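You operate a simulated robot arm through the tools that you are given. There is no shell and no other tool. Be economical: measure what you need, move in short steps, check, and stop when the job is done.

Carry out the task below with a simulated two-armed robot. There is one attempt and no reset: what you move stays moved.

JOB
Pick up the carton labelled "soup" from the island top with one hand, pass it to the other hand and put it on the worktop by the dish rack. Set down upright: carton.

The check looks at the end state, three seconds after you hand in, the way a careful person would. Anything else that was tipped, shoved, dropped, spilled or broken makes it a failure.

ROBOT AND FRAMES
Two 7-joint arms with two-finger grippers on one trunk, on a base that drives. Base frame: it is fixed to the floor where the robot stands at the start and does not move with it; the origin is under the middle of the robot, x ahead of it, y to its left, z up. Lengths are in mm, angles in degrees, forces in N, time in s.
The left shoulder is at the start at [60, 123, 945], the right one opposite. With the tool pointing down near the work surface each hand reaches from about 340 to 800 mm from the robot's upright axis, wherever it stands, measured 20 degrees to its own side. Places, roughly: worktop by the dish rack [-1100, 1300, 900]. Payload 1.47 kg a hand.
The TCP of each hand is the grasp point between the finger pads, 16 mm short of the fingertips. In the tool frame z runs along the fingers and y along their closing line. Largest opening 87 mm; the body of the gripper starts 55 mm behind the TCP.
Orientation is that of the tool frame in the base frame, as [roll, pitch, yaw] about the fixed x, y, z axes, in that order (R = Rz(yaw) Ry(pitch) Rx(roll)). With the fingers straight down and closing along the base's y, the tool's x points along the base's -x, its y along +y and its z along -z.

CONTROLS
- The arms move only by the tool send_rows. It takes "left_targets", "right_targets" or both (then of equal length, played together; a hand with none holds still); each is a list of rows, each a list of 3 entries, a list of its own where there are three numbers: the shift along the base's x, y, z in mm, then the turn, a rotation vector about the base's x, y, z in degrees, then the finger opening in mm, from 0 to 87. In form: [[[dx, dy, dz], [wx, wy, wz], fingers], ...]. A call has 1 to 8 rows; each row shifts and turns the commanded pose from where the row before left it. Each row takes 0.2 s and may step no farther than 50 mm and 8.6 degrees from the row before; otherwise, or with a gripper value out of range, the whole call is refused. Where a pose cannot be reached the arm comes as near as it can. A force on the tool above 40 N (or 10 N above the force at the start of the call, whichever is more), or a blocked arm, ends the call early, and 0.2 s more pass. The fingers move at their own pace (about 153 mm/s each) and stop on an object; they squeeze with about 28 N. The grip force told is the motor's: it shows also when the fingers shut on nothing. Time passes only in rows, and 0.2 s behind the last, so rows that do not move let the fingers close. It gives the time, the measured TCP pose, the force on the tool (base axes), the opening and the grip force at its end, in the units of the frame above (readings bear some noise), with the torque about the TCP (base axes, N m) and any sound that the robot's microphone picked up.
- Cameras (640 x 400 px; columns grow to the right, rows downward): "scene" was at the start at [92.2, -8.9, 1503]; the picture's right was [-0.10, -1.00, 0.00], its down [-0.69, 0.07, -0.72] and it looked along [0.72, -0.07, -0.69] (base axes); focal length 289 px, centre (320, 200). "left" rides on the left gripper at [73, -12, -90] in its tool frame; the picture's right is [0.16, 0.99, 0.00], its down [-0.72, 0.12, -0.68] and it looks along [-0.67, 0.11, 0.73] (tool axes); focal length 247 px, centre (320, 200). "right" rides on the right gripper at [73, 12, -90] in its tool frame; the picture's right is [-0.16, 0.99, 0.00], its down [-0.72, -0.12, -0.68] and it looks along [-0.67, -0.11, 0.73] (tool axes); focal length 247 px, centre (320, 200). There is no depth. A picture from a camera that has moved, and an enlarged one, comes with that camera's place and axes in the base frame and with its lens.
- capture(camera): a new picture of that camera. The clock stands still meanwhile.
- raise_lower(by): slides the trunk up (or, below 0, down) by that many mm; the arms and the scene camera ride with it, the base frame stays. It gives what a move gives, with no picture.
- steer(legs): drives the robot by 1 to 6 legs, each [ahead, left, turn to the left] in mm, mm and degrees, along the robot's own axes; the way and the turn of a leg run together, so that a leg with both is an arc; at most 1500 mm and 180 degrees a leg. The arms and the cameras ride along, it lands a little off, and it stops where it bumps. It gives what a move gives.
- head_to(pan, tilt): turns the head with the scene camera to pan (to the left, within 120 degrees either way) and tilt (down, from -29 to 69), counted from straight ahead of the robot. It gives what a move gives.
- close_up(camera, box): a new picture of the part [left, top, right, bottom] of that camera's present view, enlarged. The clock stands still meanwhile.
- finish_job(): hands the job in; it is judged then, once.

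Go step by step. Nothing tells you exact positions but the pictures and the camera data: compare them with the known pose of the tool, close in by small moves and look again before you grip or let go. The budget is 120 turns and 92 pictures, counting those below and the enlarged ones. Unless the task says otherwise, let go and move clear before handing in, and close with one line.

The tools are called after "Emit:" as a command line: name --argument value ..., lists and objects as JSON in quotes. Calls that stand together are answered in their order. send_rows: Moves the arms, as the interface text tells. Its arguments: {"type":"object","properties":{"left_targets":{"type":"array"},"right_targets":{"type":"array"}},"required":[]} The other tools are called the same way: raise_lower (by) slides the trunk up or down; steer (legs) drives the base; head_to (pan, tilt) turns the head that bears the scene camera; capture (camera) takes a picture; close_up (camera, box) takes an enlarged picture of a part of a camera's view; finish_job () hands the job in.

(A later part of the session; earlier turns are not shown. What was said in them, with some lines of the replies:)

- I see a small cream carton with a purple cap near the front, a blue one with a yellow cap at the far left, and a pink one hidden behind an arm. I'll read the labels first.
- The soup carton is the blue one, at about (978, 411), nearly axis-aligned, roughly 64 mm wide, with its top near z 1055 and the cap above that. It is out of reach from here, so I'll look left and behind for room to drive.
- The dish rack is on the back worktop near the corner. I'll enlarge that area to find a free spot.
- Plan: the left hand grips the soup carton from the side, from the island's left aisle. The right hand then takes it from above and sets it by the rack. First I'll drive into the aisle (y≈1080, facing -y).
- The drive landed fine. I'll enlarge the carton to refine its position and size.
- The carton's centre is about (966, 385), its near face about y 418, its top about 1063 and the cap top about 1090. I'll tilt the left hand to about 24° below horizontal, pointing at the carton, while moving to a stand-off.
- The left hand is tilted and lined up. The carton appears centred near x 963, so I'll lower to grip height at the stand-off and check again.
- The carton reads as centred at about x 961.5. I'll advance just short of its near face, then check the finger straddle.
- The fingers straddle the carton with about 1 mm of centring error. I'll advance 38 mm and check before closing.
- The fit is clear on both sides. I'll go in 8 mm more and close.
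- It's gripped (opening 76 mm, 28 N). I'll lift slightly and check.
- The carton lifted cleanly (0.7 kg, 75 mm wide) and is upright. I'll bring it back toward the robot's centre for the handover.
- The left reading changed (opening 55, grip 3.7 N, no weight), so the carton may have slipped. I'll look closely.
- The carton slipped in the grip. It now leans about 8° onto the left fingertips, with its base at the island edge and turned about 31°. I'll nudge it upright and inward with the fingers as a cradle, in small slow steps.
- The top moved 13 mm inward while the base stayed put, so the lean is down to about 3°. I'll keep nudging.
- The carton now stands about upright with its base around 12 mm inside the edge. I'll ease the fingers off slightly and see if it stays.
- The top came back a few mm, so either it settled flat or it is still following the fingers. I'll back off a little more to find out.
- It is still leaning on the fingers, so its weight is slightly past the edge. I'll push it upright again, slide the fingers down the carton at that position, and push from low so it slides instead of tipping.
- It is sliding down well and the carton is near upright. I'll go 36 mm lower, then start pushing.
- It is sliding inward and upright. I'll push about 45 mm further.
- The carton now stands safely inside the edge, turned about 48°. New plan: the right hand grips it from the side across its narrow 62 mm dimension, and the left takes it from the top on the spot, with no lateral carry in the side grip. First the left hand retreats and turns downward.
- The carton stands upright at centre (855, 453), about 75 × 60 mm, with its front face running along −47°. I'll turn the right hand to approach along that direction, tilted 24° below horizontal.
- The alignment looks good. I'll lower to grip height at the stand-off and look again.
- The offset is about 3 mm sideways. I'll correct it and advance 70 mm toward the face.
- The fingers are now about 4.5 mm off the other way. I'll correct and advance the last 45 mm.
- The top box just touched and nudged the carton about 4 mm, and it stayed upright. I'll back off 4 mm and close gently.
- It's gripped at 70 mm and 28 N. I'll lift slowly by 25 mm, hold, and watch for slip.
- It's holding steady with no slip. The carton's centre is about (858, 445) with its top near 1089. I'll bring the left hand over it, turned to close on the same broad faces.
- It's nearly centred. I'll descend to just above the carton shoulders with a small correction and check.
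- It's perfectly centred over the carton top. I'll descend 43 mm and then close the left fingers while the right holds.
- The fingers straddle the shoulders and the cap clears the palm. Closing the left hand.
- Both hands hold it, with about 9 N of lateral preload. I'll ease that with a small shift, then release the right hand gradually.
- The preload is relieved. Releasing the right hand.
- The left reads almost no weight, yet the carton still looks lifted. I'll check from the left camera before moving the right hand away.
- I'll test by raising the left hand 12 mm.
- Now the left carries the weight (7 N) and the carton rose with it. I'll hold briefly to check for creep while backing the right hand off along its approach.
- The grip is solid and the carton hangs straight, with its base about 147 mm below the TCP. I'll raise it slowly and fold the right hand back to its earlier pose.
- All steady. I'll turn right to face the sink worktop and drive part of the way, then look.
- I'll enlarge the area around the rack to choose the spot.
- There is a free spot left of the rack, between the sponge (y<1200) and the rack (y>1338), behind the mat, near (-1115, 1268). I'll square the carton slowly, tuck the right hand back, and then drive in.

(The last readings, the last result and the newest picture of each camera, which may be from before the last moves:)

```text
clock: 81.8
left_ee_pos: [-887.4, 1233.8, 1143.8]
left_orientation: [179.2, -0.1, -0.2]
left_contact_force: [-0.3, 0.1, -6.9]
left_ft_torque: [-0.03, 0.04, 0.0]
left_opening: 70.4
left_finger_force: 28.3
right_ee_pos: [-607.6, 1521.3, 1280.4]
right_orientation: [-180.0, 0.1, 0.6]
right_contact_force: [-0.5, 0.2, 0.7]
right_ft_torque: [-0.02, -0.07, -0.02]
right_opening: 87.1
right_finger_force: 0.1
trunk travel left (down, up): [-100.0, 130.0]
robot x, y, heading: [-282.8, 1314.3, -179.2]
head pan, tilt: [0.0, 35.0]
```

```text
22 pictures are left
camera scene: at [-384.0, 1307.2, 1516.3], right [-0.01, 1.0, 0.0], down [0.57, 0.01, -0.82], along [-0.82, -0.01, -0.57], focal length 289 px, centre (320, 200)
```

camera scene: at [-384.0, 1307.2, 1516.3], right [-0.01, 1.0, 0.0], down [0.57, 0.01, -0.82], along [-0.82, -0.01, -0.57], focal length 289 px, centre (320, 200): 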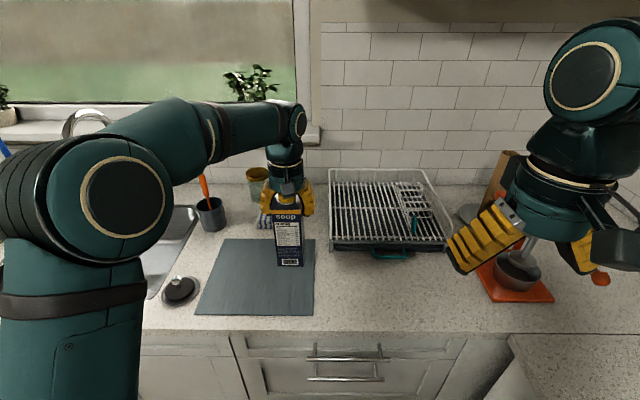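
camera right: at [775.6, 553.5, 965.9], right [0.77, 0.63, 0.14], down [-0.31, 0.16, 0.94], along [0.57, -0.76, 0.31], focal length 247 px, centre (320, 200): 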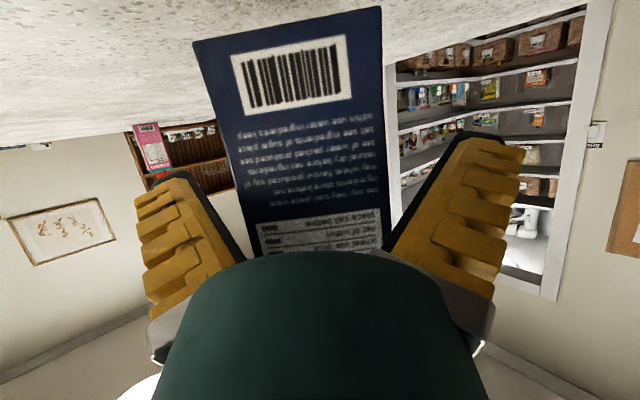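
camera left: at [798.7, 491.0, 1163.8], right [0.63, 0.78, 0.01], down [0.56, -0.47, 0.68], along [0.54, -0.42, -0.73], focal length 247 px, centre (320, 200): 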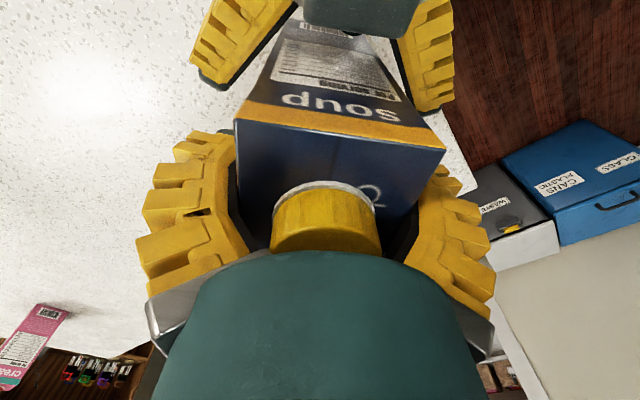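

I'll move 80 mm closer, then check the gap from both cameras.

Emit:
steer --legs '[[80, 0, 0]]'

Emit:
close_up --camera "scene" --box '[200, 150, 456, 310]'

Emit:
capture --camera "left"

```text
clock: 82.9
left_ee_pos: [-965.7, 1234.5, 1145.2]
left_orientation: [179.2, 0.0, -0.2]
left_contact_force: [-0.3, -1.3, -7.2]
left_ft_torque: [0.0, 0.04, 0.0]
left_opening: 70.1
left_finger_force: 28.0
right_ee_pos: [-686.7, 1520.0, 1282.8]
right_orientation: [-180.0, -0.1, 0.6]
right_contact_force: [0.0, 0.1, 0.7]
right_ft_torque: [0.01, -0.02, 0.0]
right_opening: 87.2
right_finger_force: 0.0
trunk travel left (down, up): [-100.0, 130.0]
robot x, y, heading: [-364.3, 1306.9, -179.7]
head pan, tilt: [0.0, 35.0]
```

```text
2.50 times, centred on (328, 230) of scene
camera zoom: at [-462.2, 1306.4, 1516.2], right [-0.01, 1.0, 0.0], down [0.57, 0.01, -0.82], along [-0.82, -0.01, -0.57], focal length 722 px, centre (300, 125)
```

zoom: 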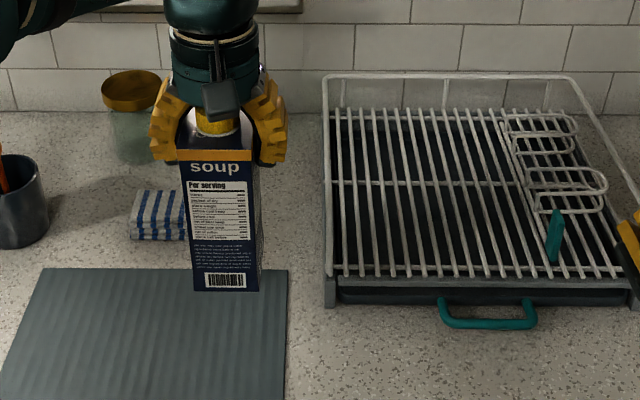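

```text
20 pictures are left
camera left: at [-893.5, 1244.8, 1235.1], right [0.15, -0.99, 0.01], down [-0.73, -0.1, 0.68], along [-0.67, -0.12, -0.73], focal length 247 px, centre (320, 200)
```

left: 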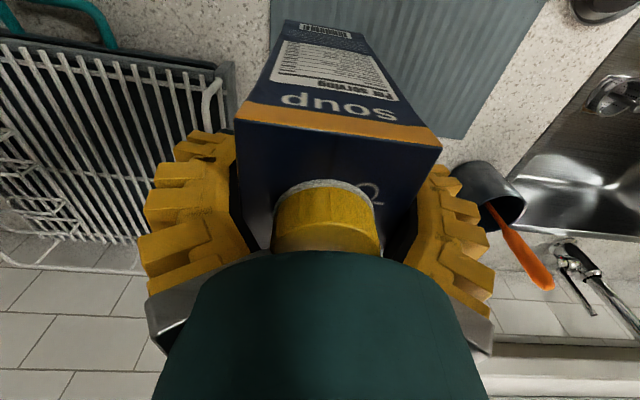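

The gap is confirmed: rack y>1330, sponge y<1200, mat ends at x −1057. I'll carry the carton over to (−1112, 1267) gently.

Emit:
send_rows --left_targets '[[[-12, 3, 0], [0, 0, 0], 20], [[-24, 6, 0], [0, 0, 0], 20], [[-26, 6, 0], [0, 0, 0], 20], [[-26, 6, 0], [0, 0, 0], 20], [[-26, 6, 0], [0, 0, 0], 20], [[-20, 4, 0], [0, 0, 0], 20], [[-12, 2, 0], [0, 0, 0], 20]]'

Emit:
close_up --camera "scene" --box '[200, 130, 456, 290]'

Emit:
capture --camera "left"

```text
clock: 84.5
left_ee_pos: [-1072.5, 1259.1, 1140.4]
left_orientation: [179.1, -0.3, -0.2]
left_contact_force: [-0.5, -0.4, -6.6]
left_ft_torque: [0.0, 0.06, 0.0]
left_opening: 70.3
left_finger_force: 27.3
left hand out of reach, approached as far as the arm can: row 5, 6, 7
right_ee_pos: [-686.1, 1521.4, 1282.0]
right_orientation: [180.0, -0.1, 0.6]
right_contact_force: [0.0, -0.1, 0.7]
right_ft_torque: [-0.01, 0.01, -0.01]
right_opening: 86.7
right_finger_force: 0.1
trunk travel left (down, up): [-100.0, 130.0]
robot x, y, heading: [-362.5, 1311.0, -179.6]
head pan, tilt: [0.0, 35.0]
```

```text
2.50 times, centred on (328, 210) of scene
camera zoom: at [-461.9, 1306.7, 1516.2], right [-0.01, 1.0, 0.0], down [0.57, 0.01, -0.82], along [-0.82, -0.01, -0.57], focal length 722 px, centre (300, 175)
```

zoom: 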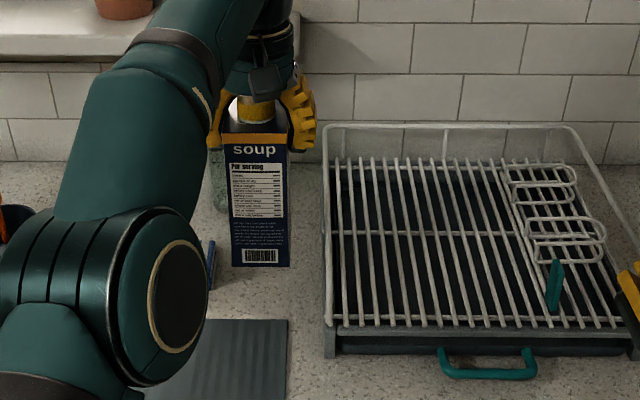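

```text
18 pictures are left
camera left: at [-1000.1, 1270.7, 1231.3], right [0.15, -0.99, 0.02], down [-0.73, -0.1, 0.68], along [-0.67, -0.12, -0.73], focal length 247 px, centre (320, 200)
```

left: 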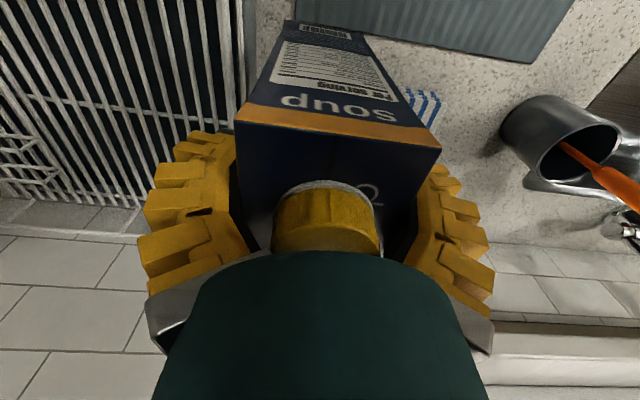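

The arm is at full stretch at this height, and lowering the hand will extend its reach. I'll descend 60 mm and see where it settles.

Emit:
send_rows --left_targets '[[[0, 0, -12], [0, 0, 0], 20], [[0, 0, -16], [0, 0, 0], 20], [[0, 0, -16], [0, 0, 0], 20], [[0, 0, -16], [0, 0, 0], 20], [[0, 0, 0], [0, 0, 0], 20]]'

Emit:
close_up --camera "scene" --box '[200, 130, 456, 290]'

```text
clock: 85.7
left_ee_pos: [-1069.8, 1257.6, 1081.8]
left_orientation: [179.2, -0.1, -0.2]
left_contact_force: [-0.2, -0.2, -7.2]
left_ft_torque: [-0.04, 0.01, 0.03]
left_opening: 70.4
left_finger_force: 28.3
right_ee_pos: [-684.2, 1520.7, 1281.6]
right_orientation: [-180.0, 0.0, 0.5]
right_contact_force: [-1.0, 0.1, -0.7]
right_ft_torque: [-0.02, -0.01, 0.03]
right_opening: 86.8
right_finger_force: 0.0
trunk travel left (down, up): [-100.0, 130.0]
robot x, y, heading: [-365.5, 1308.6, -179.4]
head pan, tilt: [0.0, 35.0]
```

```text
2.50 times, centred on (328, 210) of scene
camera zoom: at [-460.7, 1306.4, 1516.4], right [-0.01, 1.0, 0.0], down [0.57, 0.01, -0.82], along [-0.82, -0.01, -0.57], focal length 722 px, centre (300, 175)
```

zoom: 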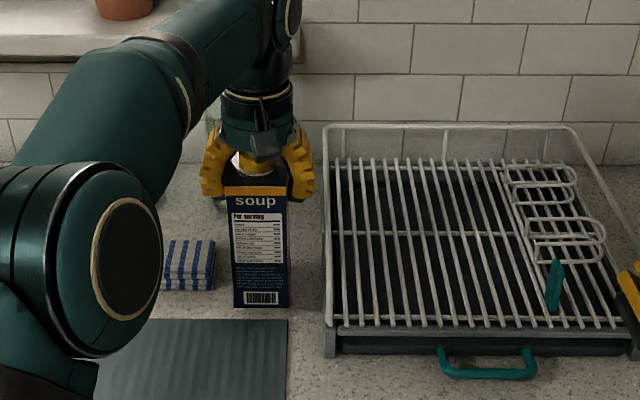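

It's now within reach. I'll extend 42 mm further back and slightly right, away from the sponge.

Emit:
send_rows --left_targets '[[[-8, 2, 0], [0, 0, 0], 20], [[-12, 3, 0], [0, 0, 0], 20], [[-12, 3, 0], [0, 0, 0], 20], [[-10, 2, 0], [0, 0, 0], 20], [[0, 0, -10], [0, 0, 0], 20], [[0, 0, 0], [0, 0, 0], 20]]'

Emit:
close_up --camera "scene" --box '[200, 130, 456, 290]'

Emit:
capture --camera "left"

```text
clock: 87.1
left_ee_pos: [-1089.3, 1263.2, 1071.1]
left_orientation: [179.2, -0.2, -0.2]
left_contact_force: [0.3, -0.1, -6.7]
left_ft_torque: [-0.04, 0.06, -0.06]
left_opening: 70.2
left_finger_force: 27.9
left hand out of reach, approached as far as the arm can: row 3, 4
right_ee_pos: [-684.6, 1521.3, 1283.7]
right_orientation: [179.9, -0.1, 0.6]
right_contact_force: [-0.1, -0.3, -0.2]
right_ft_torque: [0.02, -0.01, 0.01]
right_opening: 87.0
right_finger_force: 0.0
trunk travel left (down, up): [-100.0, 130.0]
robot x, y, heading: [-362.8, 1306.3, -179.5]
head pan, tilt: [0.0, 35.0]
```

```text
2.50 times, centred on (328, 210) of scene
camera zoom: at [-461.2, 1306.5, 1516.3], right [-0.01, 1.0, 0.0], down [0.57, 0.01, -0.82], along [-0.82, -0.01, -0.57], focal length 722 px, centre (300, 175)
```

zoom: 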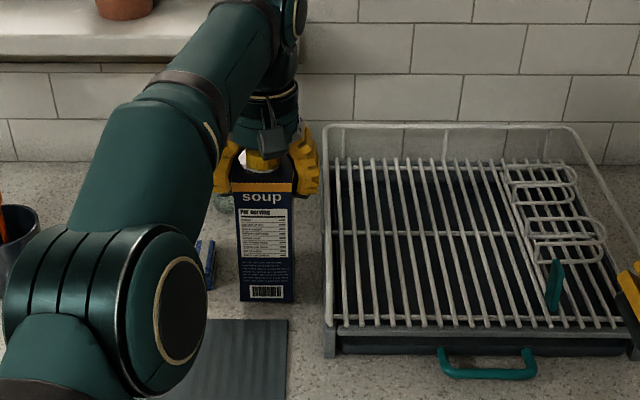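

```text
15 pictures are left
camera left: at [-1017.7, 1274.5, 1162.1], right [0.15, -0.99, 0.01], down [-0.73, -0.1, 0.68], along [-0.67, -0.12, -0.73], focal length 247 px, centre (320, 200)
```

left: 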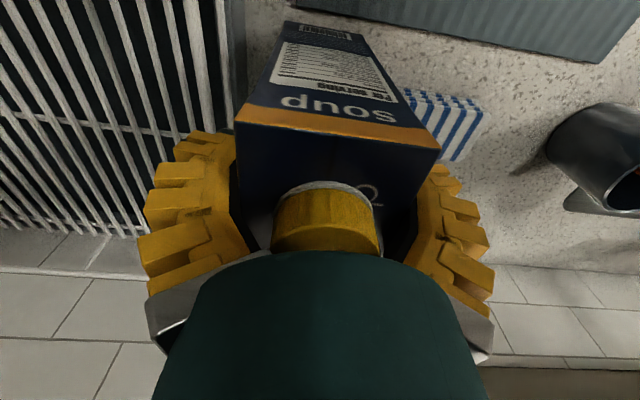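

I need about 25 mm more to clear the mat. I'll inch the base forward.

Emit:
steer --legs '[[28, 0, 0]]'

Emit:
close_up --camera "scene" --box '[200, 130, 456, 290]'

```text
clock: 87.9
left_ee_pos: [-1117.9, 1263.5, 1071.5]
left_orientation: [179.2, -0.2, -0.3]
left_contact_force: [-1.6, -0.3, -6.7]
left_ft_torque: [0.0, 0.0, -0.02]
left_opening: 70.5
left_finger_force: 28.0
right_ee_pos: [-713.9, 1522.1, 1281.3]
right_orientation: [-180.0, -0.1, 0.6]
right_contact_force: [-0.4, 0.0, -0.1]
right_ft_torque: [0.01, -0.06, 0.04]
right_opening: 87.3
right_finger_force: 0.1
trunk travel left (down, up): [-100.0, 130.0]
robot x, y, heading: [-391.7, 1306.9, -179.4]
head pan, tilt: [0.0, 35.0]
```

```text
2.50 times, centred on (328, 210) of scene
camera zoom: at [-490.5, 1306.3, 1516.2], right [-0.01, 1.0, 0.0], down [0.57, 0.01, -0.82], along [-0.82, -0.01, -0.57], focal length 722 px, centre (300, 175)
```

zoom: 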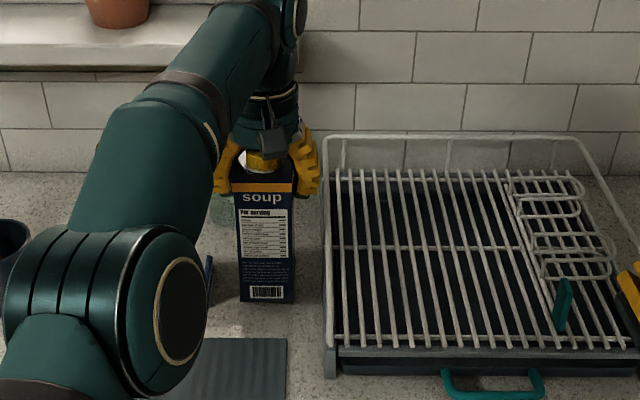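

The spot is good. Lowering gently toward the surface.

Emit:
send_rows --left_targets '[[[0, 0, -7], [0, 0, 0], 20], [[0, 0, -7], [0, 0, 0], 20], [[0, 0, -5], [0, 0, 0], 20], [[0, 0, -3], [0, 0, 0], 20], [[0, 0, 0], [0, 0, 0], 20]]'

```text
clock: 89.1
left_ee_pos: [-1116.3, 1262.6, 1049.1]
left_orientation: [179.2, 0.0, -0.3]
left_contact_force: [-0.1, 0.6, -2.2]
left_ft_torque: [-0.05, 0.15, -0.02]
left_opening: 70.0
left_finger_force: 27.9
right_ee_pos: [-711.6, 1519.6, 1282.2]
right_orientation: [180.0, -0.1, 0.6]
right_contact_force: [0.3, -0.3, -0.6]
right_ft_torque: [0.01, 0.01, 0.01]
right_opening: 87.0
right_finger_force: 0.0
trunk travel left (down, up): [-100.0, 130.0]
robot x, y, heading: [-391.6, 1307.4, -179.7]
head pan, tilt: [0.0, 35.0]
```

The weight is being taken by the worktop (−2.2 N left). I'll go 1–2 mm more and look.

Emit:
send_rows --left_targets '[[[0, 0, -1.5], [0, 0, 0], 20], [[0, 0, 0], [0, 0, 0], 20]]'

Emit:
close_up --camera "scene" --box '[230, 150, 390, 250]'

```text
clock: 89.7
left_ee_pos: [-1114.9, 1263.8, 1050.0]
left_orientation: [179.1, 0.1, -0.2]
left_contact_force: [1.4, 1.9, 5.0]
left_ft_torque: [0.01, 0.22, -0.01]
left_opening: 70.1
left_finger_force: 27.8
right_ee_pos: [-711.1, 1520.6, 1282.9]
right_orientation: [179.9, 0.0, 0.6]
right_contact_force: [-0.6, -0.5, -0.1]
right_ft_torque: [0.01, -0.01, -0.01]
right_opening: 87.1
right_finger_force: 0.2
trunk travel left (down, up): [-100.0, 130.0]
robot x, y, heading: [-391.4, 1309.6, -179.4]
head pan, tilt: [0.0, 35.0]
```

```text
4.00 times, centred on (310, 200) of scene
camera zoom: at [-487.1, 1306.6, 1516.5], right [-0.01, 1.0, 0.0], down [0.57, 0.01, -0.82], along [-0.82, -0.01, -0.57], focal length 1155 px, centre (360, 200)
```

zoom: 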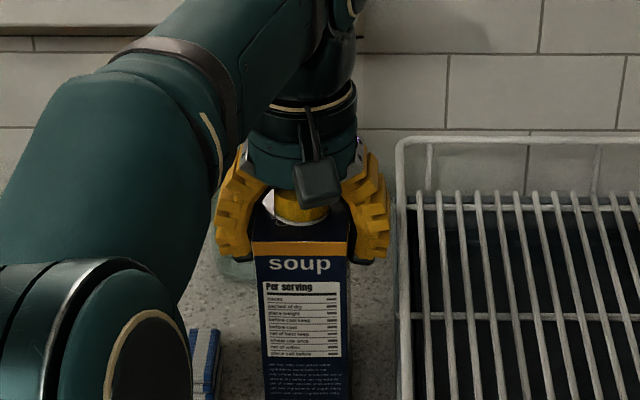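

The carton is standing on the worktop. I'll open modestly to 80 mm to stay clear of the rack rail, and check.

Emit:
send_rows --left_targets '[[[0, 0, 0], [0, 0, 0], 72], [[0, 0, 0], [0, 0, 0], 76], [[0, 0, 0], [0, 0, 0], 80], [[0, 0, 0], [0, 0, 0], 80]]'

Emit:
close_up --camera "scene" --box '[230, 150, 390, 250]'

Emit:
capture --camera "left"

```text
clock: 90.7
left_ee_pos: [-1116.1, 1260.7, 1048.3]
left_orientation: [179.2, -0.1, -0.3]
left_contact_force: [0.5, 0.4, -0.2]
left_ft_torque: [0.0, -0.03, -0.04]
left_opening: 81.3
left_finger_force: 1.7
right_ee_pos: [-711.0, 1519.9, 1282.5]
right_orientation: [179.9, 0.0, 0.7]
right_contact_force: [0.0, 0.7, 0.5]
right_ft_torque: [0.02, 0.03, 0.01]
right_opening: 86.7
right_finger_force: 0.1
trunk travel left (down, up): [-100.0, 130.0]
robot x, y, heading: [-387.8, 1307.8, -179.4]
head pan, tilt: [0.0, 35.0]
```

```text
4.00 times, centred on (310, 200) of scene
camera zoom: at [-487.9, 1306.2, 1516.4], right [-0.01, 1.0, 0.0], down [0.57, 0.01, -0.82], along [-0.82, -0.01, -0.57], focal length 1155 px, centre (360, 200)
```

zoom: 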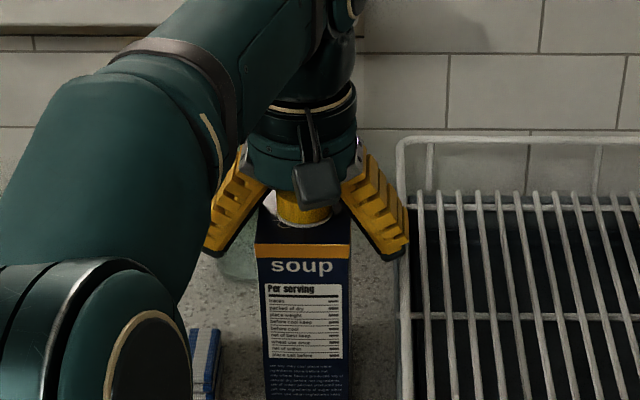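

```text
11 pictures are left
camera left: at [-1044.3, 1273.9, 1138.9], right [0.15, -0.99, 0.01], down [-0.73, -0.1, 0.68], along [-0.67, -0.12, -0.73], focal length 247 px, centre (320, 200)
```

left: 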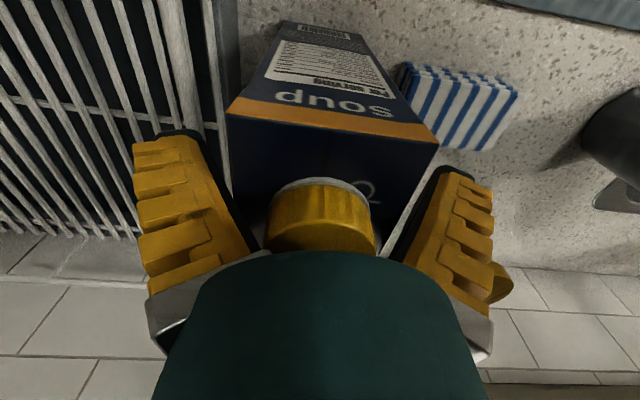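

The fingers are clear of both carton and rack. I'll raise the trunk to lift the hand straight up off the carton.

Emit:
raise_lower --by 120

Emit:
capture --camera "left"

Emit:
close_up --camera "scene" --box '[200, 130, 456, 290]'

```text
clock: 92.2
left_ee_pos: [-1117.3, 1262.5, 1168.2]
left_orientation: [179.2, -0.1, -0.3]
left_contact_force: [1.0, -0.1, -0.3]
left_ft_torque: [0.01, -0.02, 0.01]
left_opening: 81.9
left_finger_force: 1.2
right_ee_pos: [-711.7, 1520.2, 1401.6]
right_orientation: [-180.0, 0.0, 0.6]
right_contact_force: [0.5, 0.3, 0.4]
right_ft_torque: [0.06, -0.01, 0.02]
right_opening: 87.0
right_finger_force: 0.1
trunk travel left (down, up): [-220.0, 10.0]
robot x, y, heading: [-391.7, 1308.1, -179.4]
head pan, tilt: [0.0, 35.0]
```

```text
10 pictures are left
camera left: at [-1044.4, 1274.1, 1258.7], right [0.15, -0.99, 0.01], down [-0.73, -0.1, 0.68], along [-0.67, -0.12, -0.73], focal length 247 px, centre (320, 200)
```

left: 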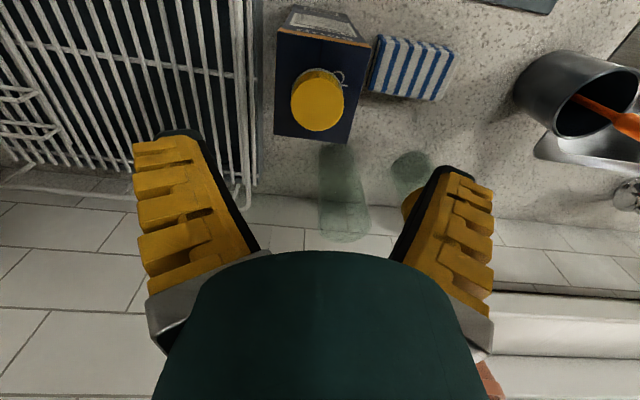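

```text
2.50 times, centred on (328, 210) of scene
camera zoom: at [-488.1, 1306.3, 1636.2], right [-0.01, 1.0, 0.0], down [0.57, 0.01, -0.82], along [-0.82, -0.01, -0.57], focal length 722 px, centre (300, 175)
```

zoom: 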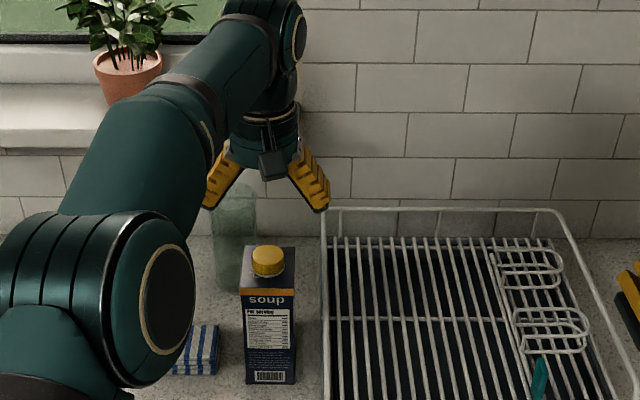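

The carton stands upright beside the rack and nothing was disturbed. I'll back the robot away and take a final look.

Emit:
steer --legs '[[-350, 0, 0]]'

Emit:
capture --camera "scene"

```text
clock: 94.5
left_ee_pos: [-765.0, 1266.6, 1168.8]
left_orientation: [179.2, -0.1, -0.4]
left_contact_force: [0.2, -1.6, 0.5]
left_ft_torque: [0.0, 0.03, 0.0]
left_opening: 81.9
left_finger_force: 0.9
right_ee_pos: [-360.4, 1524.9, 1401.9]
right_orientation: [180.0, 0.0, 0.4]
right_contact_force: [0.2, 0.1, 0.1]
right_ft_torque: [-0.01, 0.01, -0.03]
right_opening: 87.0
right_finger_force: 0.2
trunk travel left (down, up): [-220.0, 10.0]
robot x, y, heading: [-39.4, 1308.6, -179.2]
head pan, tilt: [0.0, 35.0]
```

```text
8 pictures are left
camera scene: at [-136.2, 1309.7, 1636.4], right [-0.01, 1.0, 0.0], down [0.57, 0.0, -0.82], along [-0.82, -0.01, -0.57], focal length 289 px, centre (320, 200)
```

scene: 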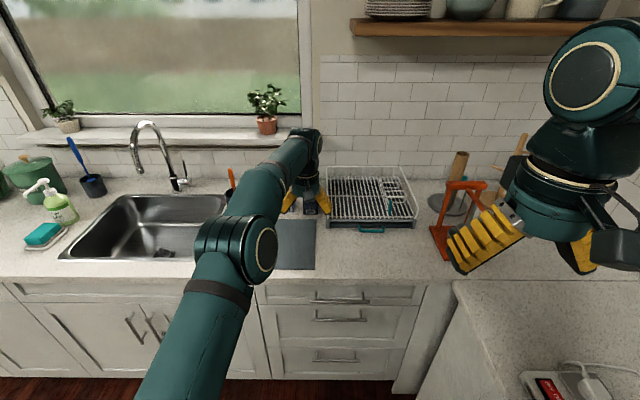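

Everything on the worktop looks undisturbed and the hands are clear. Handing in.

Emit:
finish_job

```text
The job is handed in.
```

The soup carton is standing upright on the worktop just left of the dish rack, after being passed from the right hand to the left. On the first pick with the left hand it slipped and came to rest leaning over the island edge. I pushed it upright and inward, then picked it up again with the right. It did not fall, and I saw nothing else moved or knocked over.
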